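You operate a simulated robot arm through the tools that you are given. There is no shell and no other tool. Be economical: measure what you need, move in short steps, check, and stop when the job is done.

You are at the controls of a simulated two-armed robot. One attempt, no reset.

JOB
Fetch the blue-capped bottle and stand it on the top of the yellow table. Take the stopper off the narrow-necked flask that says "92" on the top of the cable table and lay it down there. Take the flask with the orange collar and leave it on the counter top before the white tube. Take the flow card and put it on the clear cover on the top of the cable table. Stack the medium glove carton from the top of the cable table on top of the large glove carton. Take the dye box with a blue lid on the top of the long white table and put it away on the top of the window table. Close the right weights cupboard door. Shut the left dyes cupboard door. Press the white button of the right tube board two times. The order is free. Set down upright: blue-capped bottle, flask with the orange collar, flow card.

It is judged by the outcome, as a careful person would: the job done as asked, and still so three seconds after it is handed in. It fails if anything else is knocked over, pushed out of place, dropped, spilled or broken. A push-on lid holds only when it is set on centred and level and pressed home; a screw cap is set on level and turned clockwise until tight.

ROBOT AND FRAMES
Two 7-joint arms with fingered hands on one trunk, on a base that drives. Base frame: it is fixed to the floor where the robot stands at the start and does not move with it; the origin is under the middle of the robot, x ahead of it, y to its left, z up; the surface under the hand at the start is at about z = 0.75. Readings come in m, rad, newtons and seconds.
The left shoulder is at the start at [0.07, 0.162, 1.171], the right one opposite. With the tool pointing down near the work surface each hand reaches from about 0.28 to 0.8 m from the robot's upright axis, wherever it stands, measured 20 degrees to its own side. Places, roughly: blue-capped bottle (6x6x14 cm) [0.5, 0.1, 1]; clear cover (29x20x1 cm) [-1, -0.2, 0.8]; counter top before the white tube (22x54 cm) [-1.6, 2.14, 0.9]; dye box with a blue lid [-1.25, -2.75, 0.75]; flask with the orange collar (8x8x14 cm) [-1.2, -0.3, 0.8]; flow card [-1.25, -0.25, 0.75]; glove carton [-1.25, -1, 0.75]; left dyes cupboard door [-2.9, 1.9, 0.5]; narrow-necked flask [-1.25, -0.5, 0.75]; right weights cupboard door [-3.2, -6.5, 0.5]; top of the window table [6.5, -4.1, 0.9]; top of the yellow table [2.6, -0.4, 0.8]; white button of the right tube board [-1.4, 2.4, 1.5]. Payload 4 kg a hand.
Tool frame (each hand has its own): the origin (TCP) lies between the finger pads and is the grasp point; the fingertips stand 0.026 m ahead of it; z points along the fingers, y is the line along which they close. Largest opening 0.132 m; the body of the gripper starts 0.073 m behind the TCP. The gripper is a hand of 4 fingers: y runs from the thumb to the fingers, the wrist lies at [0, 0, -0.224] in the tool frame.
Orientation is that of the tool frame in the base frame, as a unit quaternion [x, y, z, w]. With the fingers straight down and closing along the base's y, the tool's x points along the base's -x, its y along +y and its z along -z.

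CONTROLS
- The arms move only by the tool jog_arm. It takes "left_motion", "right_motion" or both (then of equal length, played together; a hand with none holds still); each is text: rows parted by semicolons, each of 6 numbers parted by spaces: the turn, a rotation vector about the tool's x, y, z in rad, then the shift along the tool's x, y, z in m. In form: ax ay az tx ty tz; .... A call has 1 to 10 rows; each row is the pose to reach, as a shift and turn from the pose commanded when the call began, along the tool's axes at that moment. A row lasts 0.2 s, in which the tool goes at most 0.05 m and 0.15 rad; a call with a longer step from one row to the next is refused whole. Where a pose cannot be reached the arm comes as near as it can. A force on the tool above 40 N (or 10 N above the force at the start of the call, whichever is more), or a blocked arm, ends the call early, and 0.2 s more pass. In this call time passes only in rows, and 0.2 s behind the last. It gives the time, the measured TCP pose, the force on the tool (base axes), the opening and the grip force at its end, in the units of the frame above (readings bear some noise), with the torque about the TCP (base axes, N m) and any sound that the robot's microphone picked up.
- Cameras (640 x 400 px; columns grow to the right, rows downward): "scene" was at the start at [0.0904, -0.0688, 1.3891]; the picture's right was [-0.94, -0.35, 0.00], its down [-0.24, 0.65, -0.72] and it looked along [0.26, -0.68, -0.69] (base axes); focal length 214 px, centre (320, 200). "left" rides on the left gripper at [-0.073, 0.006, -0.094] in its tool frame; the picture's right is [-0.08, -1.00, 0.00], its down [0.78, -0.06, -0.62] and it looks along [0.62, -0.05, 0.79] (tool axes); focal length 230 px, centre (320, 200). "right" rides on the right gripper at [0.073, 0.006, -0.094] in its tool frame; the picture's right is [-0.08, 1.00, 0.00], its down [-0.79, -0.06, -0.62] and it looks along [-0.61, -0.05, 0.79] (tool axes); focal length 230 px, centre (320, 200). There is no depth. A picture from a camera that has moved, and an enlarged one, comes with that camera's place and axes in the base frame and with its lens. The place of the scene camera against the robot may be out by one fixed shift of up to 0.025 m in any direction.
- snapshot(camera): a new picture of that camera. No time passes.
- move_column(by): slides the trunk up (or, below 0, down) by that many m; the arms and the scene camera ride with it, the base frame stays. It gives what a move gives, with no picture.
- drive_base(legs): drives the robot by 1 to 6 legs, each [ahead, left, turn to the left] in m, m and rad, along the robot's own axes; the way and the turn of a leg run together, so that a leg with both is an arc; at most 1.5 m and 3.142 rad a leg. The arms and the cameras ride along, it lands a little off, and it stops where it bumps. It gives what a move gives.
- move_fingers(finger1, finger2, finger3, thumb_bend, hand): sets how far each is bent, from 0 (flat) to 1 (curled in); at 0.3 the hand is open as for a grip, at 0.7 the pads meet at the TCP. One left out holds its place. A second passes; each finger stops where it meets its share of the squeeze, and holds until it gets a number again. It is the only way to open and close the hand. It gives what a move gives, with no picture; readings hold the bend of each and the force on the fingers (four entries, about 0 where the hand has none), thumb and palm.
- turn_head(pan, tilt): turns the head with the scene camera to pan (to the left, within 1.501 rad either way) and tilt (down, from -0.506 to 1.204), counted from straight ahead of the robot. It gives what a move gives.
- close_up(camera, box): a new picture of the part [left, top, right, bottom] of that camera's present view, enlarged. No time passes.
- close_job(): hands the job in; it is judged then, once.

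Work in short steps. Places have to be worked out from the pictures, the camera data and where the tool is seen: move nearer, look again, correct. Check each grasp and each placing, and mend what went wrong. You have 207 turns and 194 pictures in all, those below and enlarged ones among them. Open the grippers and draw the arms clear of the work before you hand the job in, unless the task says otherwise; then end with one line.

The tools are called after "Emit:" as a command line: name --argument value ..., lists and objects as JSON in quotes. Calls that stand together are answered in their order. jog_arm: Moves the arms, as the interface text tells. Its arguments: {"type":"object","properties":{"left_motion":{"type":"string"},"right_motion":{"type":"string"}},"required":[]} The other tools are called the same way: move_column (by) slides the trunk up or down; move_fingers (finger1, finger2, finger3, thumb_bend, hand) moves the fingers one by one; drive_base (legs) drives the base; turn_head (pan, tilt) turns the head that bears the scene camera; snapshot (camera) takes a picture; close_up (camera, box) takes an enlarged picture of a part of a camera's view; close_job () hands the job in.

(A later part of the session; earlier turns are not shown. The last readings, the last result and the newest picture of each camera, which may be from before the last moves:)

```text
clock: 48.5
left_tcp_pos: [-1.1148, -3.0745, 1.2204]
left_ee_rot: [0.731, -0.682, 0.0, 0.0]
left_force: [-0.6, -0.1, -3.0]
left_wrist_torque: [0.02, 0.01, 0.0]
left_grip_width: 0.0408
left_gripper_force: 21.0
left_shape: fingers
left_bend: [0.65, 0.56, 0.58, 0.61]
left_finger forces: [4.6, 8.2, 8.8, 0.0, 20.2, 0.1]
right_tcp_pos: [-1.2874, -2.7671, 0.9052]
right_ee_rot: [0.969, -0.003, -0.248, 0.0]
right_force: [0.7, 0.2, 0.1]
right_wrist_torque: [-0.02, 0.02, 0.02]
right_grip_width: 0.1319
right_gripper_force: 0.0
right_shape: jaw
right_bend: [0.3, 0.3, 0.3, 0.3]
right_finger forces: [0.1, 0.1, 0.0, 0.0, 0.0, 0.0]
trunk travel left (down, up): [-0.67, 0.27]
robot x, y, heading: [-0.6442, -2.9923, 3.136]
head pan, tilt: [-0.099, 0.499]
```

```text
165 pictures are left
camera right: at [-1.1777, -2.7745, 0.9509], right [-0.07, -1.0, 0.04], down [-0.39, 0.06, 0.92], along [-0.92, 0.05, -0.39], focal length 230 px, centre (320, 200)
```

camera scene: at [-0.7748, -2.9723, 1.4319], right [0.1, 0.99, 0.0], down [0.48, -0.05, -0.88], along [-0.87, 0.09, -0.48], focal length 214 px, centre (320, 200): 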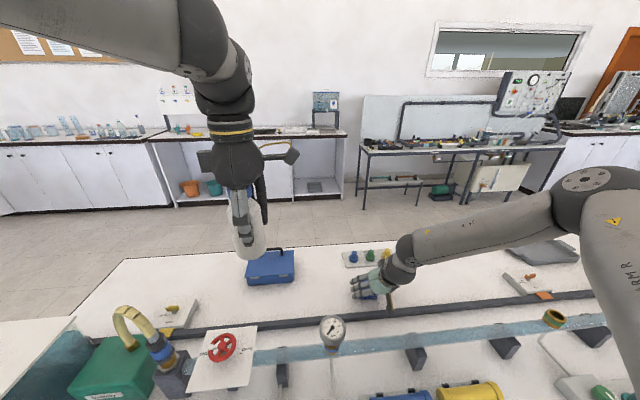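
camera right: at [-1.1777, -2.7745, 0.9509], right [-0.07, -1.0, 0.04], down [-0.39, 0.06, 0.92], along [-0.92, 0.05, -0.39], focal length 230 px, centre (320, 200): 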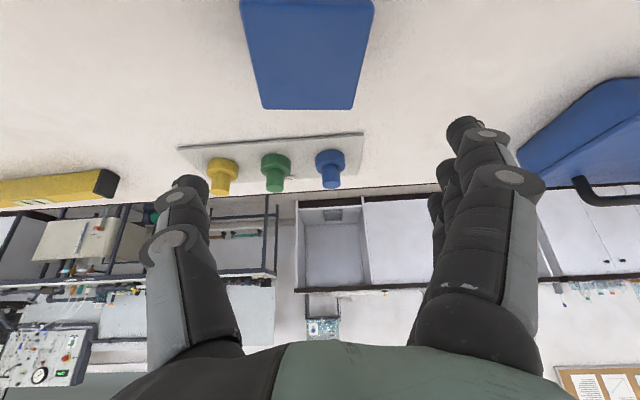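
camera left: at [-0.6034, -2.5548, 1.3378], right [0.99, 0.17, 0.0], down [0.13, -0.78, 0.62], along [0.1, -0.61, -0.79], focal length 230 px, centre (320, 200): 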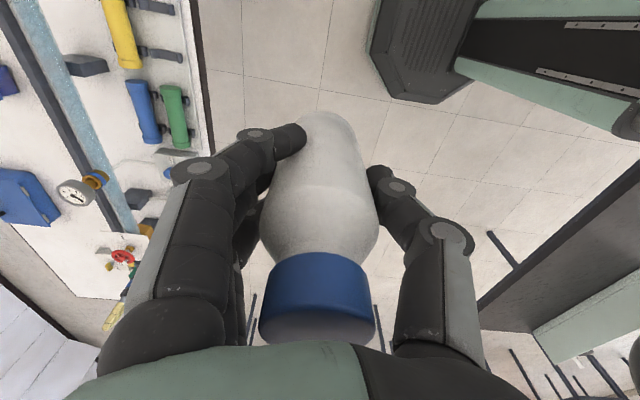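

Well centred over the box. Lower the trunk 0.11 m.

Emit:
move_column --by -0.11

Emit:
snapshot --camera "right"

Emit:
snapshot --camera "scene"

```text
clock: 49.8
left_tcp_pos: [-1.1141, -3.0731, 1.1127]
left_ee_rot: [0.731, -0.683, -0.001, 0.001]
left_force: [-0.7, -0.9, -2.9]
left_wrist_torque: [0.04, -0.03, 0.02]
left_grip_width: 0.0409
left_gripper_force: 20.9
left_shape: fingers
left_bend: [0.65, 0.56, 0.58, 0.61]
left_finger forces: [4.7, 8.2, 8.8, 0.0, 20.3, 0.0]
right_tcp_pos: [-1.2938, -2.7666, 0.8081]
right_ee_rot: [0.966, -0.008, -0.26, 0.003]
right_force: [4.2, 3.9, 15.7]
right_wrist_torque: [-1.37, -0.42, 0.5]
right_grip_width: 0.132
right_gripper_force: 0.0
right_shape: jaw
right_bend: [0.22, 0.3, 0.3, 0.3]
right_finger forces: [16.3, 0.0, 0.0, 0.0, 0.0, 0.0]
trunk travel left (down, up): [-0.562, 0.378]
robot x, y, heading: [-0.6446, -2.9875, 3.132]
head pan, tilt: [-0.099, 0.499]
stopped: the force on the tool passed its limit at 43 N (the readings are from after the stop); the commanded pose is now the measured one
```

```text
164 pictures are left
camera right: at [-1.1825, -2.7746, 0.851], right [-0.08, -1.0, 0.05], down [-0.37, 0.08, 0.93], along [-0.93, 0.06, -0.37], focal length 230 px, centre (320, 200)
```

right: 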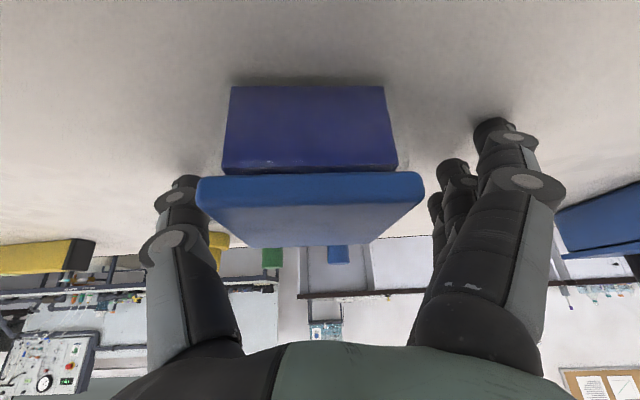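

```text
163 pictures are left
camera scene: at [-0.7729, -2.9723, 1.3241], right [0.1, 0.99, 0.0], down [0.48, -0.05, -0.88], along [-0.87, 0.09, -0.48], focal length 214 px, centre (320, 200)
```

scene: 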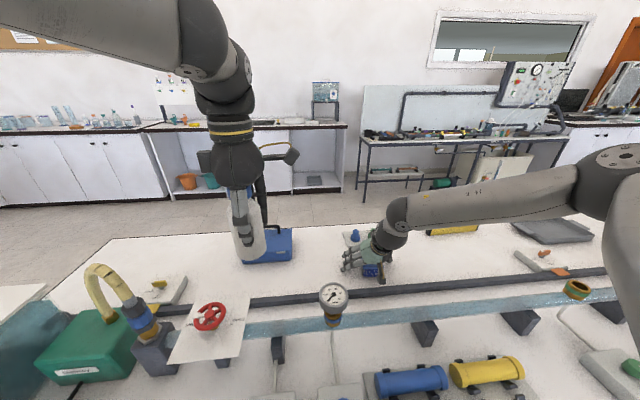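

One finger touched the table top; I rise 1 cm and close the hand on the box.

Emit:
move_column --by 0.01

Emit:
move_fingers --hand "right" --finger1 0.7 --finger2 0.7 --finger3 0.7 --thumb_bend 0.7

Emit:
snapshot --camera "right"

```text
clock: 50.4
left_tcp_pos: [-1.1156, -3.0734, 1.1222]
left_ee_rot: [0.73, -0.683, -0.001, 0.001]
left_force: [-0.2, 0.1, -2.6]
left_wrist_torque: [0.01, 0.03, 0.0]
left_grip_width: 0.0409
left_gripper_force: 21.0
left_shape: fingers
left_bend: [0.65, 0.56, 0.58, 0.61]
left_finger forces: [4.6, 8.2, 8.7, 0.1, 20.2, 0.1]
right_tcp_pos: [-1.2916, -2.765, 0.8146]
right_ee_rot: [0.966, -0.008, -0.257, 0.001]
right_force: [-0.1, 0.3, 0.7]
right_wrist_torque: [-0.05, -0.01, -0.03]
right_grip_width: 0.1318
right_gripper_force: 0.0
right_shape: jaw
right_bend: [0.3, 0.3, 0.3, 0.3]
right_finger forces: [0.1, 0.0, 0.0, 0.1, 0.0, 0.1]
trunk travel left (down, up): [-0.572, 0.368]
robot x, y, heading: [-0.6452, -2.9915, 3.135]
head pan, tilt: [-0.099, 0.499]
```

```text
clock: 51.4
left_tcp_pos: [-1.1115, -3.0746, 1.1231]
left_ee_rot: [0.731, -0.682, -0.002, 0.001]
left_force: [-0.3, -0.2, -2.0]
left_wrist_torque: [0.01, 0.02, 0.0]
left_grip_width: 0.0409
left_gripper_force: 21.7
left_shape: fingers
left_bend: [0.65, 0.56, 0.58, 0.61]
left_finger forces: [4.6, 8.2, 8.6, 0.1, 20.2, 0.0]
right_tcp_pos: [-1.2936, -2.7682, 0.8196]
right_ee_rot: [0.965, -0.007, -0.262, 0.003]
right_force: [-6.0, -4.3, 25.5]
right_wrist_torque: [-1.38, 0.01, -0.31]
right_grip_width: 0.0584
right_gripper_force: 28.5
right_shape: fingers
right_bend: [0.63, 0.62, 0.7, 0.64]
right_finger forces: [28.7, 13.6, 0.1, 0.0, 15.6, 0.0]
trunk travel left (down, up): [-0.572, 0.368]
robot x, y, heading: [-0.6431, -2.9929, 3.139]
head pan, tilt: [-0.099, 0.499]
```

```text
162 pictures are left
camera right: at [-1.1827, -2.776, 0.8621], right [-0.08, -1.0, 0.05], down [-0.36, 0.07, 0.93], along [-0.93, 0.06, -0.37], focal length 230 px, centre (320, 200)
```

right: 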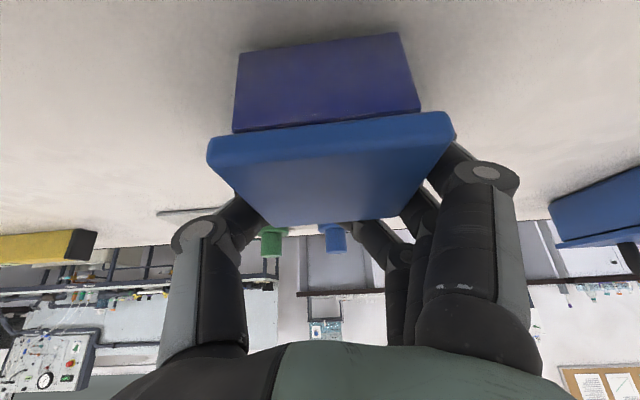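

The hand gripped too far back on the box (third finger missed) and pressed on the table. I open again and look.

Emit:
move_fingers --hand "right" --finger1 0.3 --finger2 0.3 --finger3 0.3 --thumb_bend 0.3

Emit:
snapshot --camera "right"

Emit:
close_up --camera "scene" --box '[300, 200, 460, 310]'

```text
clock: 52.4
left_tcp_pos: [-1.111, -3.0741, 1.1234]
left_ee_rot: [0.73, -0.683, -0.001, 0.001]
left_force: [0.1, -0.1, -3.2]
left_wrist_torque: [-0.01, 0.0, 0.0]
left_grip_width: 0.0408
left_gripper_force: 21.0
left_shape: fingers
left_bend: [0.65, 0.56, 0.58, 0.61]
left_finger forces: [4.6, 8.2, 8.7, 0.0, 20.2, 0.0]
right_tcp_pos: [-1.2918, -2.7653, 0.8175]
right_ee_rot: [0.966, -0.008, -0.26, 0.002]
right_force: [-4.9, 6.7, 25.0]
right_wrist_torque: [-1.09, -0.07, -0.22]
right_grip_width: 0.1115
right_gripper_force: 12.4
right_shape: fingers
right_bend: [0.67, 0.3, 0.3, 0.3]
right_finger forces: [25.3, 0.1, 0.1, 0.0, 0.1, 0.0]
trunk travel left (down, up): [-0.572, 0.368]
robot x, y, heading: [-0.6436, -2.9904, 3.137]
head pan, tilt: [-0.099, 0.499]
```

```text
161 pictures are left
camera right: at [-1.1814, -2.774, 0.8607], right [-0.08, -1.0, 0.05], down [-0.37, 0.07, 0.93], along [-0.93, 0.06, -0.37], focal length 230 px, centre (320, 200)
```

right: 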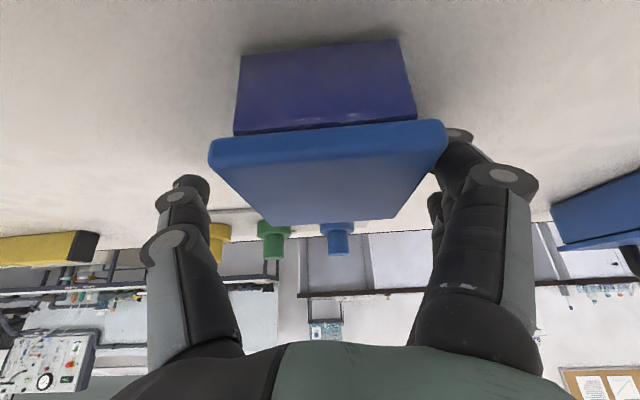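

```text
3.64 times, centred on (380, 255) of scene
camera zoom: at [-0.7717, -2.9721, 1.3345], right [0.1, 0.99, 0.0], down [0.47, -0.05, -0.88], along [-0.87, 0.09, -0.48], focal length 780 px, centre (102, 0)
```

zoom: 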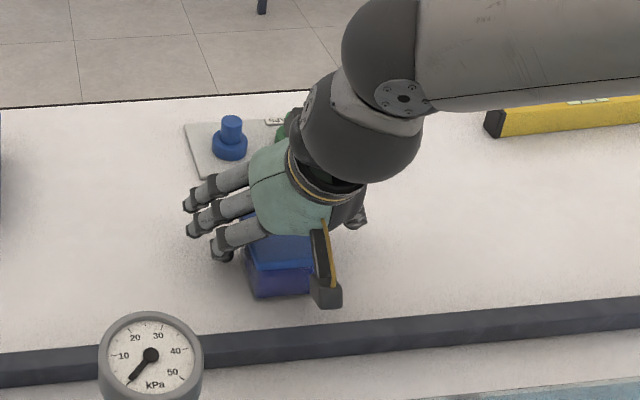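

Finger 1 is blocked by the table as it straightens. I rise 1.5 cm to let it open.

Emit:
move_column --by 0.015

Emit:
snapshot --camera "right"

```text
clock: 53.0
left_tcp_pos: [-1.1135, -3.0723, 1.1366]
left_ee_rot: [0.731, -0.683, -0.001, -0.001]
left_force: [1.1, 0.2, -3.4]
left_wrist_torque: [-0.01, 0.01, 0.05]
left_grip_width: 0.0407
left_gripper_force: 20.8
left_shape: fingers
left_bend: [0.65, 0.56, 0.58, 0.61]
left_finger forces: [4.7, 8.2, 8.7, 0.0, 20.3, 0.1]
right_tcp_pos: [-1.2901, -2.7655, 0.8289]
right_ee_rot: [0.967, -0.008, -0.256, 0.001]
right_force: [0.5, -0.1, -0.2]
right_wrist_torque: [0.02, -0.01, -0.01]
right_grip_width: 0.1358
right_gripper_force: 0.0
right_shape: fingers
right_bend: [0.3, 0.3, 0.3, 0.3]
right_finger forces: [0.0, 0.0, 0.0, 0.0, 0.1, 0.1]
trunk travel left (down, up): [-0.587, 0.353]
robot x, y, heading: [-0.6434, -2.9936, 3.133]
head pan, tilt: [-0.099, 0.499]
```

```text
159 pictures are left
camera right: at [-1.1811, -2.7745, 0.873], right [-0.08, -1.0, 0.04], down [-0.38, 0.07, 0.92], along [-0.92, 0.06, -0.38], focal length 230 px, centre (320, 200)
```

right: 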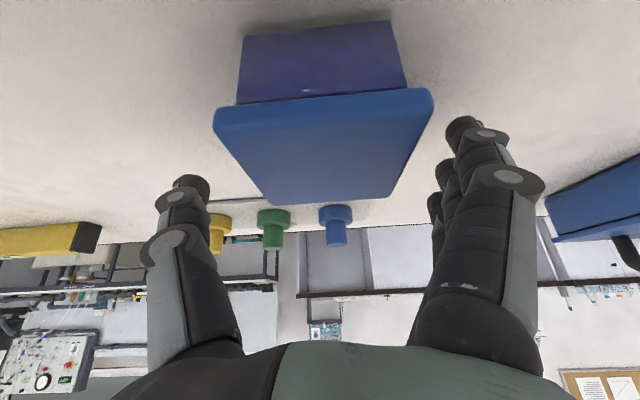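

Free again. I straighten the hand to less tilt (~0.2 rad) so that all fingers level, shifting 1.5 cm toward me.

Emit:
jog_arm --right_motion "0 0.0 0 0.008 0.006 -0.016; 0 0.15 0 0.008 0.006 -0.016; 0 0.3 0 0.008 0.006 -0.016"

Emit:
snapshot --camera "right"

```text
clock: 53.8
left_tcp_pos: [-1.1161, -3.073, 1.1372]
left_ee_rot: [0.73, -0.684, 0.0, 0.0]
left_force: [0.1, -0.4, -2.7]
left_wrist_torque: [0.0, 0.0, 0.01]
left_grip_width: 0.0407
left_gripper_force: 21.2
left_shape: fingers
left_bend: [0.65, 0.56, 0.58, 0.61]
left_finger forces: [4.6, 8.3, 8.8, 0.1, 20.2, 0.0]
right_tcp_pos: [-1.2712, -2.7657, 0.8429]
right_ee_rot: [0.994, -0.008, -0.11, 0.004]
right_force: [0.0, 0.2, -0.3]
right_wrist_torque: [0.0, -0.01, -0.02]
right_grip_width: 0.1359
right_gripper_force: 0.0
right_shape: fingers
right_bend: [0.3, 0.3, 0.3, 0.3]
right_finger forces: [0.1, 0.0, 0.0, 0.0, 0.0, 0.1]
right hand out of reach, approached as far as the arm can: row 3
trunk travel left (down, up): [-0.587, 0.353]
robot x, y, heading: [-0.647, -2.9905, 3.142]
head pan, tilt: [-0.099, 0.499]
```

```text
158 pictures are left
camera right: at [-1.1797, -2.7731, 0.9164], right [-0.09, -1.0, 0.03], down [-0.63, 0.08, 0.77], along [-0.77, 0.05, -0.63], focal length 230 px, centre (320, 200)
```

right: 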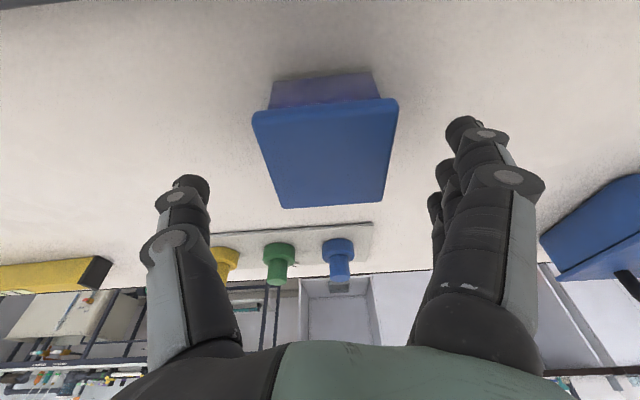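

Now the hand is nearly level and aligned with the box; small y and yaw correction, then lower the trunk 3.7 cm and close.

Emit:
jog_arm --right_motion "0 0 -0.09 0.0 0.006 0"

Emit:
move_column --by -0.037

Emit:
snapshot --camera "right"

```text
clock: 54.2
left_tcp_pos: [-1.1156, -3.073, 1.136]
left_ee_rot: [0.73, -0.683, 0.0, 0.001]
left_force: [-0.4, 0.4, -2.5]
left_wrist_torque: [0.04, -0.01, -0.01]
left_grip_width: 0.0409
left_gripper_force: 20.5
left_shape: fingers
left_bend: [0.65, 0.56, 0.58, 0.61]
left_finger forces: [4.6, 8.2, 8.7, 0.0, 20.3, 0.0]
right_tcp_pos: [-1.2691, -2.7694, 0.8433]
right_ee_rot: [0.993, 0.037, -0.111, 0.0]
right_force: [0.1, -0.6, 0.0]
right_wrist_torque: [0.0, 0.02, -0.01]
right_grip_width: 0.1359
right_gripper_force: 0.1
right_shape: fingers
right_bend: [0.3, 0.3, 0.3, 0.3]
right_finger forces: [0.0, 0.1, 0.0, 0.0, 0.0, 0.0]
right hand out of reach, approached as far as the arm can: row 1
trunk travel left (down, up): [-0.587, 0.353]
robot x, y, heading: [-0.643, -2.9864, 3.138]
head pan, tilt: [-0.099, 0.499]
```

```text
clock: 55.0
left_tcp_pos: [-1.1142, -3.0736, 1.1003]
left_ee_rot: [0.73, -0.683, -0.001, 0.0]
left_force: [0.9, -1.2, -2.3]
left_wrist_torque: [0.0, 0.0, -0.02]
left_grip_width: 0.0407
left_gripper_force: 20.9
left_shape: fingers
left_bend: [0.65, 0.56, 0.58, 0.61]
left_finger forces: [4.6, 8.2, 8.8, 0.0, 20.2, 0.0]
right_tcp_pos: [-1.2689, -2.7703, 0.8086]
right_ee_rot: [0.993, 0.037, -0.114, -0.001]
right_force: [-1.1, 5.0, 12.2]
right_wrist_torque: [-0.85, -0.37, 0.09]
right_grip_width: 0.1393
right_gripper_force: 5.8
right_shape: fingers
right_bend: [0.28, 0.3, 0.3, 0.3]
right_finger forces: [12.0, 0.0, 0.1, 0.0, 0.0, 0.0]
trunk travel left (down, up): [-0.55, 0.39]
robot x, y, heading: [-0.6424, -2.9907, 3.135]
head pan, tilt: [-0.099, 0.499]
```

```text
157 pictures are left
camera right: at [-1.1764, -2.7704, 0.8819], right [0.0, -1.0, 0.01], down [-0.63, 0.01, 0.78], along [-0.78, 0.0, -0.63], focal length 230 px, centre (320, 200)
```

right: 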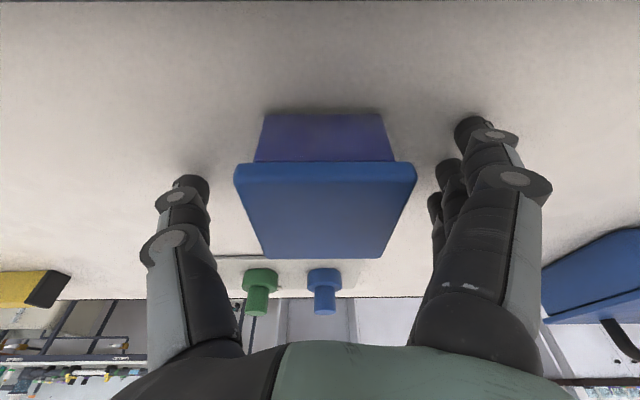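

Finger 1 just grazes the table; rise 8 mm and close.

Emit:
move_column --by 0.008

Emit:
move_fingers --hand "right" --finger1 0.62 --finger2 0.7 --finger3 0.7 --thumb_bend 0.7

Emit:
snapshot --camera "right"

```text
clock: 55.6
left_tcp_pos: [-1.1156, -3.0724, 1.1083]
left_ee_rot: [0.73, -0.684, 0.0, 0.0]
left_force: [-0.2, 0.1, -2.8]
left_wrist_torque: [0.01, 0.0, 0.0]
left_grip_width: 0.0408
left_gripper_force: 21.1
left_shape: fingers
left_bend: [0.65, 0.56, 0.58, 0.61]
left_finger forces: [4.5, 8.2, 8.8, 0.0, 20.2, 0.0]
right_tcp_pos: [-1.2674, -2.7688, 0.8158]
right_ee_rot: [0.993, 0.037, -0.111, -0.001]
right_force: [-0.4, -0.2, -0.4]
right_wrist_torque: [0.0, 0.02, 0.01]
right_grip_width: 0.1364
right_gripper_force: 0.1
right_shape: fingers
right_bend: [0.3, 0.3, 0.3, 0.3]
right_finger forces: [0.0, 0.0, 0.0, 0.1, 0.0, 0.0]
trunk travel left (down, up): [-0.558, 0.382]
robot x, y, heading: [-0.6429, -2.9942, 3.131]
head pan, tilt: [-0.099, 0.499]
```

```text
clock: 56.6
left_tcp_pos: [-1.1119, -3.0749, 1.1073]
left_ee_rot: [0.731, -0.682, -0.001, 0.0]
left_force: [0.2, -0.4, -2.1]
left_wrist_torque: [0.03, 0.0, 0.02]
left_grip_width: 0.041
left_gripper_force: 20.7
left_shape: fingers
left_bend: [0.65, 0.56, 0.58, 0.61]
left_finger forces: [4.6, 8.2, 8.8, 0.0, 20.2, 0.0]
right_tcp_pos: [-1.2694, -2.7712, 0.8175]
right_ee_rot: [0.993, 0.038, -0.116, 0.0]
right_force: [-3.6, -4.6, 21.1]
right_wrist_torque: [-0.99, -0.34, -0.25]
right_grip_width: 0.065
right_gripper_force: 32.1
right_shape: fingers
right_bend: [0.56, 0.54, 0.55, 0.58]
right_finger forces: [25.3, 9.1, 8.8, 0.0, 21.5, 0.1]
trunk travel left (down, up): [-0.558, 0.382]
robot x, y, heading: [-0.645, -2.9909, 3.135]
head pan, tilt: [-0.099, 0.499]
```

```text
156 pictures are left
camera right: at [-1.1762, -2.7721, 0.891], right [0.0, -1.0, 0.01], down [-0.63, 0.01, 0.78], along [-0.78, 0.0, -0.63], focal length 230 px, centre (320, 200)
```

right: 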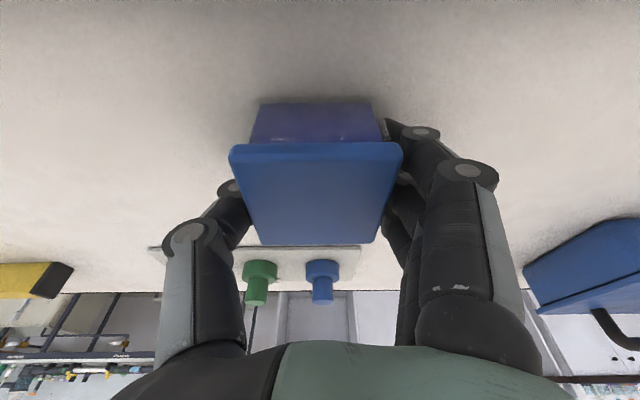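

All fingers and thumb hold the body below the rim. Lift with the trunk by 0.2 m and check.

Emit:
move_column --by 0.2

Emit:
snapshot --camera "right"

```text
clock: 58.8
left_tcp_pos: [-1.116, -3.0736, 1.3088]
left_ee_rot: [0.73, -0.683, 0.0, 0.0]
left_force: [0.3, 0.5, -2.0]
left_wrist_torque: [0.0, -0.03, 0.01]
left_grip_width: 0.0411
left_gripper_force: 20.4
left_shape: fingers
left_bend: [0.65, 0.56, 0.58, 0.61]
left_finger forces: [4.7, 8.2, 8.8, 0.0, 20.2, 0.0]
right_tcp_pos: [-1.2693, -2.7702, 1.014]
right_ee_rot: [0.993, 0.037, -0.112, -0.001]
right_force: [0.5, 0.4, -1.0]
right_wrist_torque: [-0.02, 0.03, 0.02]
right_grip_width: 0.0641
right_gripper_force: 22.1
right_shape: fingers
right_bend: [0.55, 0.54, 0.55, 0.58]
right_finger forces: [6.8, 7.9, 8.0, 0.0, 22.8, 0.0]
trunk travel left (down, up): [-0.758, 0.182]
robot x, y, heading: [-0.6415, -2.9918, 3.135]
head pan, tilt: [-0.099, 0.499]
```

```text
155 pictures are left
camera right: at [-1.1768, -2.7704, 1.0883], right [0.0, -1.0, 0.01], down [-0.63, 0.01, 0.78], along [-0.78, 0.0, -0.63], focal length 230 px, centre (320, 200)
```

right: 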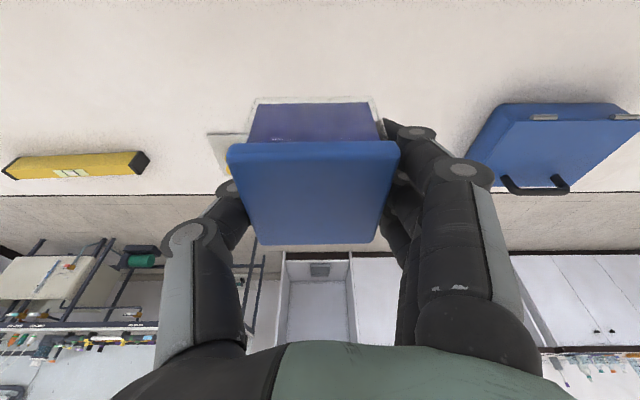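

The whole box is held. I raise the trunk further, back off, and drive toward the yellow table, turning to face +y.

Emit:
move_column --by 0.1

Emit:
drive_base --legs '[[-0.75, 0, 0], [-1.3, 0, 0], [0, 0, -1.57], [0.9, 0, 0]]'

Emit:
turn_head --pan -0.5 --tilt 0.35

Emit:
snapshot --camera "scene"

```text
clock: 60.1
left_tcp_pos: [-1.1145, -3.0715, 1.4079]
left_ee_rot: [0.73, -0.683, 0.0, -0.001]
left_force: [0.1, 0.1, -2.9]
left_wrist_torque: [0.03, 0.0, 0.03]
left_grip_width: 0.0407
left_gripper_force: 20.8
left_shape: fingers
left_bend: [0.65, 0.56, 0.58, 0.61]
left_finger forces: [4.6, 8.2, 8.8, 0.0, 20.1, 0.0]
right_tcp_pos: [-1.2691, -2.7699, 1.1142]
right_ee_rot: [0.993, 0.038, -0.111, -0.001]
right_force: [0.0, 0.0, -0.6]
right_wrist_torque: [-0.02, -0.01, -0.01]
right_grip_width: 0.0641
right_gripper_force: 22.1
right_shape: fingers
right_bend: [0.55, 0.54, 0.55, 0.58]
right_finger forces: [6.7, 7.9, 7.8, 0.1, 22.8, 0.1]
trunk travel left (down, up): [-0.858, 0.082]
robot x, y, heading: [-0.6426, -2.9908, 3.134]
head pan, tilt: [-0.099, 0.499]
```

```text
clock: 65.6
left_tcp_pos: [-0.225, -3.0747, 1.4021]
left_ee_rot: [0.73, -0.683, 0.007, -0.007]
left_force: [-1.0, -0.7, -1.5]
left_wrist_torque: [0.05, 0.0, 0.0]
left_grip_width: 0.0408
left_gripper_force: 21.9
left_shape: fingers
left_bend: [0.65, 0.56, 0.59, 0.61]
left_finger forces: [5.2, 8.5, 9.4, 0.0, 21.0, 0.1]
right_tcp_pos: [-0.3911, -2.7723, 1.1354]
right_ee_rot: [0.991, 0.04, -0.131, -0.001]
right_force: [-0.9, -0.3, -0.6]
right_wrist_torque: [-0.01, -0.06, 0.01]
right_grip_width: 0.0643
right_gripper_force: 23.2
right_shape: fingers
right_bend: [0.55, 0.54, 0.55, 0.58]
right_finger forces: [6.7, 7.8, 8.0, 0.0, 22.7, 0.1]
trunk travel left (down, up): [-0.858, 0.082]
robot x, y, heading: [0.2005, -2.9892, 3.142]
head pan, tilt: [-0.099, 0.499]
stopped in leg 2: the robot was blocked; the commanded pose is now the measured one
```

```text
clock: 66.5
left_tcp_pos: [-0.2421, -3.0747, 1.4063]
left_ee_rot: [0.731, -0.683, 0.001, 0.0]
left_force: [0.1, -1.2, -2.6]
left_wrist_torque: [0.09, 0.01, 0.0]
left_grip_width: 0.0408
left_gripper_force: 21.9
left_shape: fingers
left_bend: [0.65, 0.56, 0.59, 0.61]
left_finger forces: [5.2, 8.7, 9.4, 0.1, 21.0, 0.0]
right_tcp_pos: [-0.4051, -2.7737, 1.1279]
right_ee_rot: [0.991, 0.04, -0.125, -0.002]
right_force: [-1.3, -1.2, -0.9]
right_wrist_torque: [0.04, -0.06, 0.0]
right_grip_width: 0.0644
right_gripper_force: 22.2
right_shape: fingers
right_bend: [0.55, 0.54, 0.55, 0.58]
right_finger forces: [6.6, 7.8, 7.9, 0.0, 22.7, 0.1]
trunk travel left (down, up): [-0.858, 0.082]
robot x, y, heading: [0.1977, -2.9899, 3.142]
head pan, tilt: [-0.499, 0.351]
```

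```text
154 pictures are left
camera scene: at [0.0709, -2.9375, 1.6335], right [0.48, 0.88, 0.0], down [0.31, -0.16, -0.94], along [-0.82, 0.45, -0.35], focal length 214 px, centre (320, 200)
```

scene: 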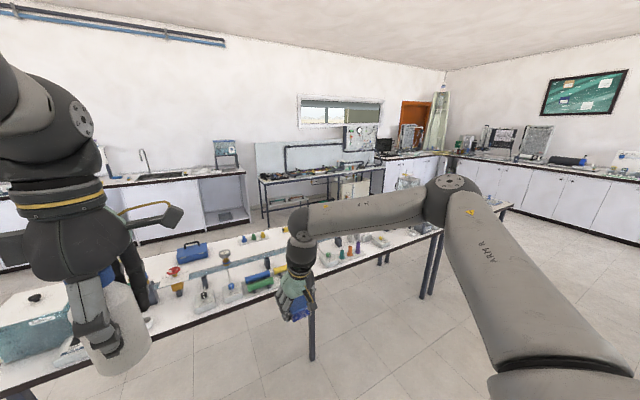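

Something behind blocked me. I move 0.15 m forward, turn to face +y and look to the right.

Emit:
drive_base --legs '[[0.15, 0, 0], [0, 0, -1.57]]'

Emit:
turn_head --pan -1.4 --tilt 0.6

Emit:
snapshot --camera "scene"

```text
clock: 67.2
left_tcp_pos: [-0.2408, -3.0749, 1.4074]
left_ee_rot: [0.731, -0.682, 0.001, 0.0]
left_force: [-0.5, -0.2, -3.4]
left_wrist_torque: [0.03, 0.01, 0.04]
left_grip_width: 0.0406
left_gripper_force: 22.0
left_shape: fingers
left_bend: [0.65, 0.56, 0.59, 0.61]
left_finger forces: [5.2, 8.8, 9.3, 0.0, 21.0, 0.0]
right_tcp_pos: [-0.4044, -2.7737, 1.1291]
right_ee_rot: [0.991, 0.04, -0.126, -0.001]
right_force: [-0.9, 0.9, -1.2]
right_wrist_torque: [0.01, 0.0, 0.01]
right_grip_width: 0.0647
right_gripper_force: 22.5
right_shape: fingers
right_bend: [0.55, 0.54, 0.55, 0.58]
right_finger forces: [6.5, 7.9, 7.9, 0.0, 22.5, 0.1]
trunk travel left (down, up): [-0.858, 0.082]
robot x, y, heading: [0.1989, -2.9952, 3.142]
head pan, tilt: [-0.499, 0.351]
stopped in leg 1: the robot was blocked; the commanded pose is now the measured one
```

```text
clock: 68.4
left_tcp_pos: [-0.2397, -3.0759, 1.4092]
left_ee_rot: [0.731, -0.683, 0.0, 0.0]
left_force: [-0.2, -0.3, -3.4]
left_wrist_torque: [0.0, -0.02, 0.0]
left_grip_width: 0.0409
left_gripper_force: 22.4
left_shape: fingers
left_bend: [0.65, 0.56, 0.59, 0.61]
left_finger forces: [5.3, 8.7, 9.4, 0.0, 21.0, 0.1]
right_tcp_pos: [-0.4026, -2.773, 1.1286]
right_ee_rot: [0.991, 0.039, -0.127, -0.001]
right_force: [0.8, 0.4, -1.2]
right_wrist_torque: [-0.01, -0.01, -0.02]
right_grip_width: 0.064
right_gripper_force: 23.0
right_shape: fingers
right_bend: [0.55, 0.54, 0.55, 0.58]
right_finger forces: [6.5, 7.9, 8.0, 0.0, 22.5, 0.0]
trunk travel left (down, up): [-0.858, 0.082]
robot x, y, heading: [0.1989, -2.9944, 3.143]
head pan, tilt: [-1.4, 0.6]
```

```text
153 pictures are left
camera scene: at [0.1413, -2.8949, 1.6111], right [0.99, 0.17, 0.0], down [0.1, -0.56, -0.83], along [-0.14, 0.81, -0.56], focal length 214 px, centre (320, 200)
```

scene: 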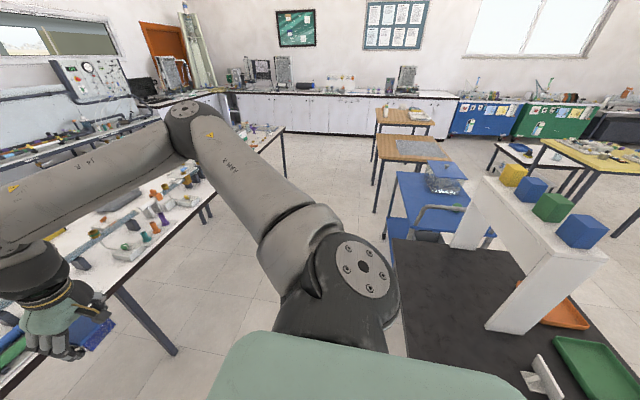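

A black table stands close behind me (edge x ≈ 0.38). I try a small forward move to come free.

Emit:
drive_base --legs '[[0.05, 0, 0]]'

Emit:
turn_head --pan -1.5 --tilt 1.1

Emit:
snapshot --camera "scene"

```text
clock: 69.3
left_tcp_pos: [-0.2751, -3.0745, 1.4123]
left_ee_rot: [0.73, -0.683, -0.003, 0.005]
left_force: [0.1, -0.5, -3.2]
left_wrist_torque: [0.01, 0.06, 0.02]
left_grip_width: 0.0408
left_gripper_force: 22.0
left_shape: fingers
left_bend: [0.65, 0.56, 0.59, 0.61]
left_finger forces: [5.1, 8.6, 9.3, 0.0, 21.1, 0.0]
right_tcp_pos: [-0.4404, -2.7728, 1.1362]
right_ee_rot: [0.99, 0.04, -0.132, -0.001]
right_force: [1.3, 1.2, 0.1]
right_wrist_torque: [-0.01, 0.07, 0.01]
right_grip_width: 0.0642
right_gripper_force: 22.2
right_shape: fingers
right_bend: [0.55, 0.54, 0.55, 0.58]
right_finger forces: [6.4, 7.9, 8.0, 0.0, 22.6, 0.0]
trunk travel left (down, up): [-0.858, 0.082]
robot x, y, heading: [0.1492, -2.9921, 3.142]
head pan, tilt: [-1.4, 0.6]
```

```text
clock: 70.2
left_tcp_pos: [-0.2905, -3.0746, 1.4069]
left_ee_rot: [0.73, -0.683, 0.001, 0.0]
left_force: [-0.3, -0.6, -2.8]
left_wrist_torque: [0.02, 0.02, 0.0]
left_grip_width: 0.0408
left_gripper_force: 21.7
left_shape: fingers
left_bend: [0.65, 0.56, 0.59, 0.61]
left_finger forces: [5.2, 8.7, 9.3, 0.0, 20.8, 0.1]
right_tcp_pos: [-0.4535, -2.7732, 1.1294]
right_ee_rot: [0.991, 0.04, -0.126, 0.0]
right_force: [0.2, 0.2, -0.4]
right_wrist_torque: [-0.02, 0.0, -0.02]
right_grip_width: 0.0642
right_gripper_force: 22.7
right_shape: fingers
right_bend: [0.55, 0.54, 0.55, 0.58]
right_finger forces: [6.5, 7.9, 7.9, 0.1, 22.6, 0.1]
trunk travel left (down, up): [-0.858, 0.082]
robot x, y, heading: [0.1465, -2.9898, 3.145]
head pan, tilt: [-1.499, 1.1]
```

```text
152 pictures are left
camera scene: at [0.1004, -2.9189, 1.5724], right [1.0, 0.07, 0.0], down [0.06, -0.89, -0.45], along [-0.03, 0.45, -0.89], focal length 214 px, centre (320, 200)
```

scene: 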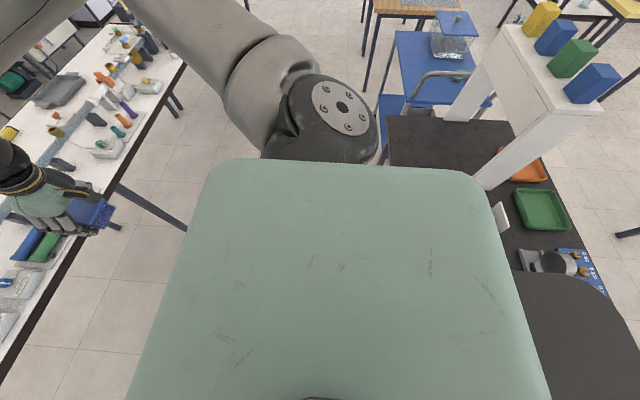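

Free now. I look toward -y (robot's left) to see how far the black table extends, to choose the route.

Emit:
drive_base --legs '[[0.2, 0, 0]]'

Emit:
turn_head --pan 1.5 --tilt 0.5

Emit:
snapshot --camera "scene"

```text
clock: 71.8
left_tcp_pos: [-0.4813, -3.0756, 1.4107]
left_ee_rot: [0.731, -0.682, -0.002, 0.002]
left_force: [0.8, 0.6, -3.0]
left_wrist_torque: [0.03, 0.02, -0.05]
left_grip_width: 0.0408
left_gripper_force: 21.8
left_shape: fingers
left_bend: [0.65, 0.56, 0.59, 0.61]
left_finger forces: [5.1, 8.6, 9.4, 0.1, 21.0, 0.0]
right_tcp_pos: [-0.6466, -2.7735, 1.1323]
right_ee_rot: [0.991, 0.041, -0.128, 0.0]
right_force: [-0.6, -0.8, 0.5]
right_wrist_torque: [-0.01, 0.07, 0.03]
right_grip_width: 0.0642
right_gripper_force: 22.7
right_shape: fingers
right_bend: [0.55, 0.54, 0.55, 0.58]
right_finger forces: [6.5, 7.9, 8.0, 0.0, 22.8, 0.0]
trunk travel left (down, up): [-0.858, 0.082]
robot x, y, heading: [-0.0521, -2.9911, -3.14]
head pan, tilt: [-1.499, 1.1]
```

```text
clock: 74.4
left_tcp_pos: [-0.4854, -3.0754, 1.408]
left_ee_rot: [0.731, -0.683, 0.001, 0.001]
left_force: [-0.3, 0.2, -2.0]
left_wrist_torque: [0.01, 0.02, 0.0]
left_grip_width: 0.0411
left_gripper_force: 21.6
left_shape: fingers
left_bend: [0.65, 0.56, 0.59, 0.61]
left_finger forces: [5.2, 8.5, 9.4, 0.0, 21.1, 0.0]
right_tcp_pos: [-0.6505, -2.7729, 1.1307]
right_ee_rot: [0.991, 0.041, -0.127, -0.001]
right_force: [-0.5, -0.2, -1.1]
right_wrist_torque: [-0.01, -0.03, 0.03]
right_grip_width: 0.064
right_gripper_force: 22.7
right_shape: fingers
right_bend: [0.55, 0.54, 0.55, 0.58]
right_finger forces: [6.5, 7.9, 8.0, 0.0, 22.6, 0.0]
trunk travel left (down, up): [-0.858, 0.082]
robot x, y, heading: [-0.0558, -2.9918, -3.138]
head pan, tilt: [1.499, 0.499]
```

```text
151 pictures are left
camera scene: at [-0.0973, -3.0729, 1.6202], right [-1.0, 0.07, 0.0], down [0.03, 0.48, -0.88], along [-0.06, -0.88, -0.48], focal length 214 px, centre (320, 200)
```

scene: 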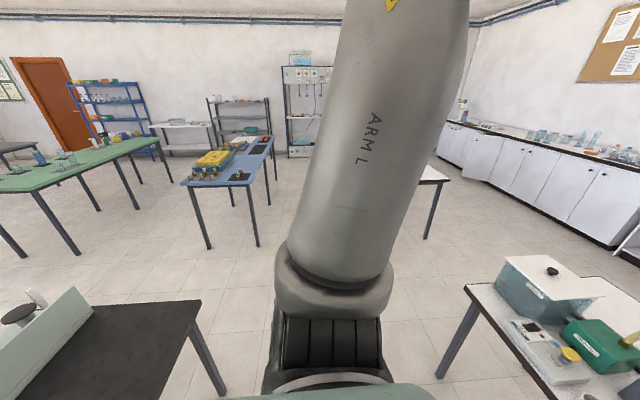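

The black table ends at y ≈ -3.75 and there is a free lane south of it. I go around it: to y ≈ -4.4, east to x ≈ 1.7, then north toward the yellow table.

Emit:
drive_base --legs '[[0, 1.4, 0], [0, 0, 3.138], [1.45, 0, 0], [0.3, 0, 0], [0, 0, 1.57], [1.2, 0, 0]]'

Emit:
turn_head --pan -0.1 --tilt 0.35

Emit:
snapshot --camera "scene"

```text
clock: 106.6
left_tcp_pos: [1.6811, -2.8025, 1.4093]
left_ee_rot: [-0.015, 1.0, 0.002, -0.001]
left_force: [0.7, 0.1, -2.2]
left_wrist_torque: [-0.03, 0.01, 0.01]
left_grip_width: 0.0397
left_gripper_force: 19.9
left_shape: fingers
left_bend: [0.66, 0.56, 0.59, 0.62]
left_finger forces: [4.9, 7.7, 8.6, 0.0, 18.6, 0.0]
right_tcp_pos: [1.9888, -2.6486, 1.1304]
right_ee_rot: [0.717, -0.686, -0.088, -0.093]
right_force: [-0.4, -0.3, -0.4]
right_wrist_torque: [0.02, -0.04, -0.01]
right_grip_width: 0.0637
right_gripper_force: 21.7
right_shape: fingers
right_bend: [0.55, 0.54, 0.56, 0.58]
right_finger forces: [6.3, 7.6, 7.9, 0.0, 21.7, 0.0]
trunk travel left (down, up): [-0.858, 0.082]
robot x, y, heading: [1.748, -3.2356, 1.535]
head pan, tilt: [1.499, 0.499]
```

```text
clock: 108.2
left_tcp_pos: [1.6809, -2.7996, 1.4096]
left_ee_rot: [-0.015, 1.0, 0.0, -0.001]
left_force: [0.5, -0.2, -2.6]
left_wrist_torque: [0.02, -0.04, 0.01]
left_grip_width: 0.0396
left_gripper_force: 20.0
left_shape: fingers
left_bend: [0.66, 0.56, 0.59, 0.62]
left_finger forces: [4.9, 7.7, 8.5, 0.0, 18.4, 0.1]
right_tcp_pos: [1.9898, -2.6475, 1.131]
right_ee_rot: [0.717, -0.686, -0.087, -0.093]
right_force: [-0.1, 0.4, -0.4]
right_wrist_torque: [-0.01, -0.02, 0.03]
right_grip_width: 0.0639
right_gripper_force: 22.1
right_shape: fingers
right_bend: [0.55, 0.54, 0.56, 0.58]
right_finger forces: [6.3, 7.6, 7.7, 0.0, 21.8, 0.0]
trunk travel left (down, up): [-0.858, 0.082]
robot x, y, heading: [1.7504, -3.2376, 1.535]
head pan, tilt: [-0.099, 0.351]
```

```text
150 pictures are left
camera scene: at [1.7753, -3.0872, 1.6338], right [0.99, -0.14, 0.0], down [-0.05, -0.34, -0.94], along [0.13, 0.93, -0.34], focal length 214 px, centre (320, 200)
```

scene: 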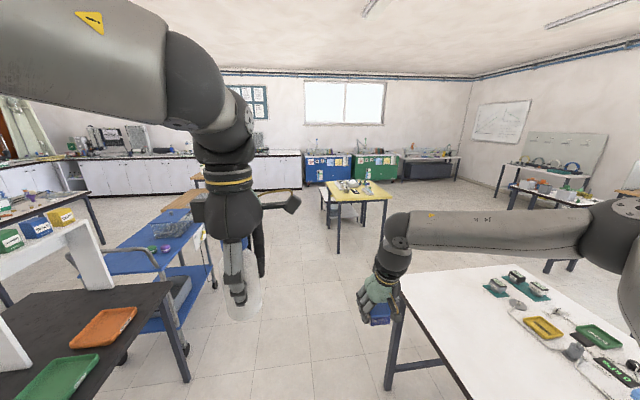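

Path ahead is clear and the yellow table is visible. I go forward to y ≈ -1.8 and strafe right a bit.

Emit:
drive_base --legs '[[1.35, 0, 0.03], [0.3, -0.55, 0]]'

Emit:
turn_head --pan 0.0 --tilt 0.5

Emit:
snapshot --camera "scene"

```text
clock: 118.1
left_tcp_pos: [2.2526, -1.163, 1.4098]
left_ee_rot: [-0.029, 1.0, 0.001, 0.0]
left_force: [-0.3, -0.5, -2.4]
left_wrist_torque: [0.01, -0.04, -0.03]
left_grip_width: 0.0397
left_gripper_force: 20.2
left_shape: fingers
left_bend: [0.66, 0.56, 0.59, 0.62]
left_finger forces: [5.0, 7.8, 8.5, 0.1, 18.5, 0.1]
right_tcp_pos: [2.5562, -0.9999, 1.1308]
right_ee_rot: [0.726, -0.676, -0.089, -0.091]
right_force: [-0.1, -0.2, -0.7]
right_wrist_torque: [0.03, 0.02, 0.0]
right_grip_width: 0.0638
right_gripper_force: 21.6
right_shape: fingers
right_bend: [0.55, 0.54, 0.56, 0.58]
right_finger forces: [6.3, 7.6, 7.8, 0.0, 21.6, 0.1]
trunk travel left (down, up): [-0.858, 0.082]
robot x, y, heading: [2.3371, -1.5964, 1.56]
head pan, tilt: [-0.099, 0.351]
```

```text
clock: 118.8
left_tcp_pos: [2.2538, -1.16, 1.4089]
left_ee_rot: [-0.029, 1.0, 0.0, 0.0]
left_force: [-0.1, 0.6, -2.9]
left_wrist_torque: [0.0, -0.03, 0.02]
left_grip_width: 0.0398
left_gripper_force: 20.2
left_shape: fingers
left_bend: [0.66, 0.56, 0.59, 0.62]
left_finger forces: [4.9, 7.7, 8.4, 0.0, 18.5, 0.0]
right_tcp_pos: [2.5572, -0.999, 1.1299]
right_ee_rot: [0.726, -0.676, -0.089, -0.091]
right_force: [-0.5, -0.3, 0.1]
right_wrist_torque: [0.01, -0.01, -0.02]
right_grip_width: 0.0639
right_gripper_force: 21.6
right_shape: fingers
right_bend: [0.55, 0.54, 0.56, 0.58]
right_finger forces: [6.3, 7.6, 7.8, 0.1, 21.6, 0.0]
trunk travel left (down, up): [-0.858, 0.082]
robot x, y, heading: [2.3351, -1.5942, 1.561]
head pan, tilt: [0.0, 0.499]
```

```text
149 pictures are left
camera scene: at [2.3468, -1.4465, 1.6202], right [1.0, -0.01, 0.0], down [0.0, -0.48, -0.88], along [0.01, 0.88, -0.48], focal length 214 px, centre (320, 200)
```

scene: 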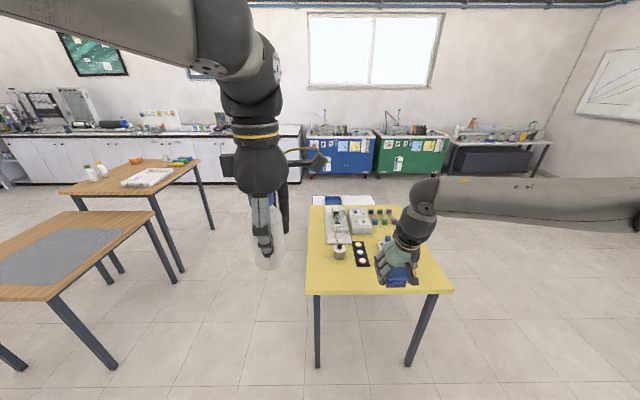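

The near-left corner area of the yellow table (around (2.42, -0.68)) is free. I drive so that the bottle hangs above it.

Emit:
drive_base --legs '[[0.0, -0.17, 0], [0.46, 0, 0.01]]'

Emit:
turn_head --pan 0.1 --tilt 0.8

Emit:
snapshot --camera "scene"

Emit:
snapshot --camera "left"

```text
clock: 122.7
left_tcp_pos: [2.4232, -0.7011, 1.4093]
left_ee_rot: [-0.033, 0.999, 0.001, 0.0]
left_force: [-0.3, -0.4, -2.0]
left_wrist_torque: [0.05, -0.01, -0.01]
left_grip_width: 0.0401
left_gripper_force: 19.9
left_shape: fingers
left_bend: [0.66, 0.56, 0.59, 0.62]
left_finger forces: [4.9, 7.8, 8.5, 0.0, 18.6, 0.1]
right_tcp_pos: [2.7253, -0.5364, 1.1317]
right_ee_rot: [0.729, -0.672, -0.09, -0.091]
right_force: [-0.7, -0.6, -0.6]
right_wrist_torque: [-0.02, 0.0, 0.0]
right_grip_width: 0.0639
right_gripper_force: 22.0
right_shape: fingers
right_bend: [0.55, 0.54, 0.56, 0.58]
right_finger forces: [6.3, 7.6, 7.8, 0.1, 21.8, 0.0]
trunk travel left (down, up): [-0.858, 0.082]
robot x, y, heading: [2.5044, -1.134, 1.565]
head pan, tilt: [0.0, 0.499]
```

```text
clock: 123.5
left_tcp_pos: [2.4226, -0.6996, 1.4084]
left_ee_rot: [-0.033, 0.999, -0.001, 0.001]
left_force: [0.4, 0.0, -2.9]
left_wrist_torque: [-0.01, -0.03, -0.01]
left_grip_width: 0.0398
left_gripper_force: 19.9
left_shape: fingers
left_bend: [0.66, 0.56, 0.59, 0.62]
left_finger forces: [4.9, 7.7, 8.5, 0.0, 18.4, 0.0]
right_tcp_pos: [2.7256, -0.5355, 1.1302]
right_ee_rot: [0.729, -0.673, -0.088, -0.09]
right_force: [0.4, 0.1, -1.2]
right_wrist_torque: [-0.02, 0.02, -0.01]
right_grip_width: 0.0637
right_gripper_force: 21.6
right_shape: fingers
right_bend: [0.55, 0.54, 0.56, 0.58]
right_finger forces: [6.3, 7.6, 7.7, 0.0, 21.8, 0.0]
trunk travel left (down, up): [-0.858, 0.082]
robot x, y, heading: [2.5069, -1.1365, 1.563]
head pan, tilt: [0.099, 0.799]
```

```text
148 pictures are left
camera scene: at [2.5099, -0.9943, 1.5942], right [1.0, 0.1, 0.0], down [0.07, -0.71, -0.7], along [-0.07, 0.69, -0.72], focal length 214 px, centre (320, 200)
```

scene: 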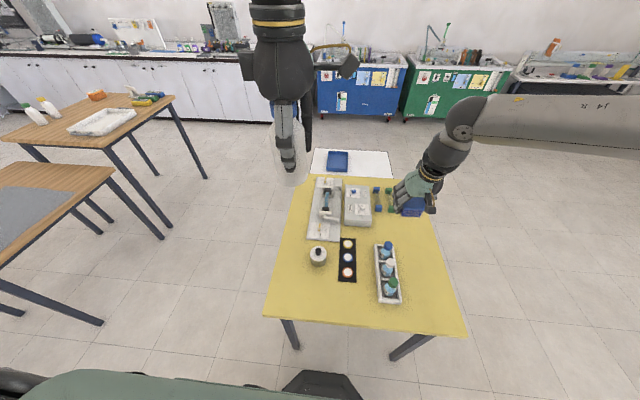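

```text
147 pictures are left
camera left: at [2.4953, -0.6882, 1.5014], right [0.14, -0.99, 0.0], down [-0.78, -0.11, 0.62], along [-0.61, -0.09, -0.79], focal length 230 px, centre (320, 200)
```

left: 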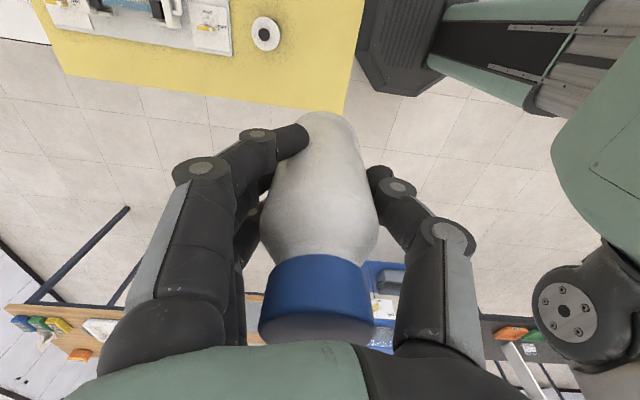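

Table corner is at about (2.30, -0.79), z ≈ 0.8. I shift the bottle to x ≈ 2.39 and lower it 0.38 m with the arm.

Emit:
jog_arm --left_motion "0 0 0 0.03 0.002 0.02; 0 0 0 0.03 0.002 0.06; 0 0 0 0.03 0.002 0.1; 0 0 0 0.03 0.002 0.14; 0 0 0 0.03 0.002 0.18; 0 0 0 0.03 0.002 0.22; 0 0 0 0.03 0.002 0.26; 0 0 0 0.03 0.002 0.3; 0 0 0 0.03 0.002 0.34; 0 0 0 0.03 0.002 0.38"

Emit:
snapshot --camera "left"

Emit:
snapshot --camera "scene"

```text
clock: 125.7
left_tcp_pos: [2.3924, -0.6974, 1.0288]
left_ee_rot: [-0.034, 0.999, 0.0, -0.001]
left_force: [0.1, 0.7, -2.9]
left_wrist_torque: [0.0, 0.01, 0.0]
left_grip_width: 0.0396
left_gripper_force: 19.6
left_shape: fingers
left_bend: [0.66, 0.56, 0.59, 0.62]
left_finger forces: [4.9, 7.7, 8.5, 0.1, 18.5, 0.1]
left hand out of reach, approached as far as the arm can: row 1
right_tcp_pos: [2.7263, -0.5357, 1.1296]
right_ee_rot: [0.729, -0.673, -0.089, -0.089]
right_force: [-0.1, -0.3, -1.2]
right_wrist_torque: [-0.01, 0.0, 0.0]
right_grip_width: 0.0639
right_gripper_force: 21.7
right_shape: fingers
right_bend: [0.55, 0.54, 0.56, 0.58]
right_finger forces: [6.3, 7.6, 7.8, 0.1, 21.7, 0.0]
trunk travel left (down, up): [-0.858, 0.082]
robot x, y, heading: [2.5065, -1.1363, 1.568]
head pan, tilt: [0.099, 0.799]
```

```text
146 pictures are left
camera left: at [2.4649, -0.6866, 1.1211], right [0.14, -0.99, 0.0], down [-0.78, -0.11, 0.62], along [-0.61, -0.09, -0.79], focal length 230 px, centre (320, 200)
```

left: 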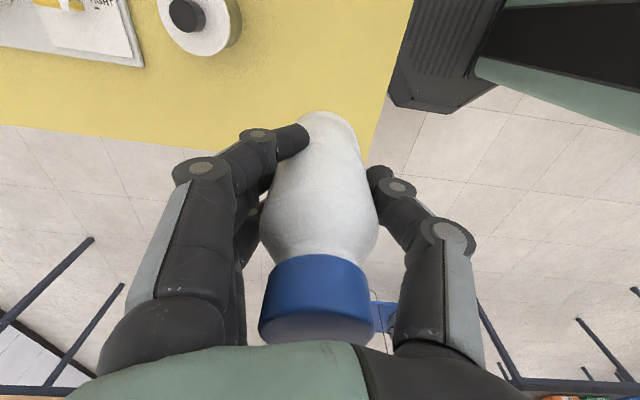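

```text
145 pictures are left
camera scene: at [2.5107, -0.9935, 1.5941], right [1.0, 0.1, 0.0], down [0.07, -0.71, -0.7], along [-0.07, 0.69, -0.72], focal length 214 px, centre (320, 200)
```

scene: 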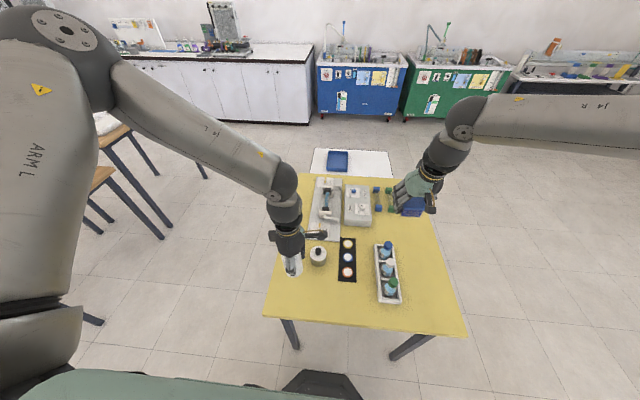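

Still clear. I lower in finer steps until contact.

Emit:
jog_arm --left_motion "0 0 0 0 0 0.04; 0 0 0 0 0 0.08; 0 0 0 0 0 0.1; 0 0 0 0 0 0.11; 0 0 0 0 0 0.12; 0 0 0 0 0 0.13; 0 0 0 0 0 0.14; 0 0 0 0 0 0.15; 0 0 0 0 0 0.16"

Emit:
close_up --camera "scene" --box '[240, 180, 420, 320]'

```text
clock: 127.7
left_tcp_pos: [2.4094, -0.7102, 0.8802]
left_ee_rot: [-0.035, 0.999, 0.001, -0.001]
left_force: [-0.7, 0.2, -2.1]
left_wrist_torque: [0.0, 0.0, -0.03]
left_grip_width: 0.0397
left_gripper_force: 20.4
left_shape: fingers
left_bend: [0.66, 0.56, 0.59, 0.62]
left_finger forces: [4.9, 7.7, 8.5, 0.0, 18.5, 0.0]
left hand out of reach, approached as far as the arm can: row 3, 4, 5, 6, 7, 8, 9
right_tcp_pos: [2.725, -0.5358, 1.13]
right_ee_rot: [0.729, -0.672, -0.089, -0.089]
right_force: [0.6, -0.5, -1.2]
right_wrist_torque: [0.0, 0.05, 0.0]
right_grip_width: 0.0637
right_gripper_force: 21.7
right_shape: fingers
right_bend: [0.55, 0.54, 0.56, 0.58]
right_finger forces: [6.4, 7.6, 7.9, 0.0, 21.7, 0.0]
trunk travel left (down, up): [-0.858, 0.082]
robot x, y, heading: [2.5073, -1.1328, 1.57]
head pan, tilt: [0.099, 0.799]
```

```text
2.86 times, centred on (330, 250) of scene
camera zoom: at [2.5099, -0.9949, 1.5942], right [1.0, 0.1, 0.0], down [0.07, -0.71, -0.7], along [-0.07, 0.69, -0.72], focal length 613 px, centre (291, 57)
```

zoom: 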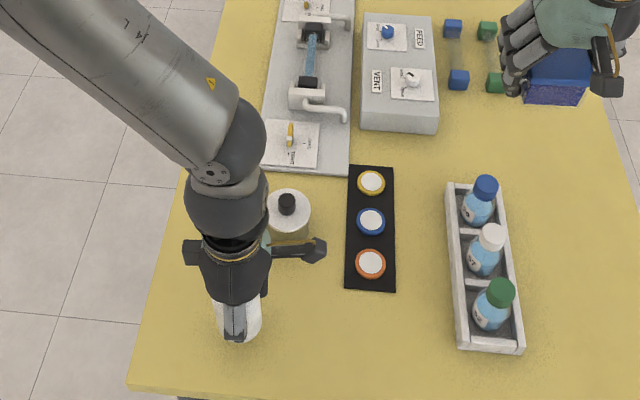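

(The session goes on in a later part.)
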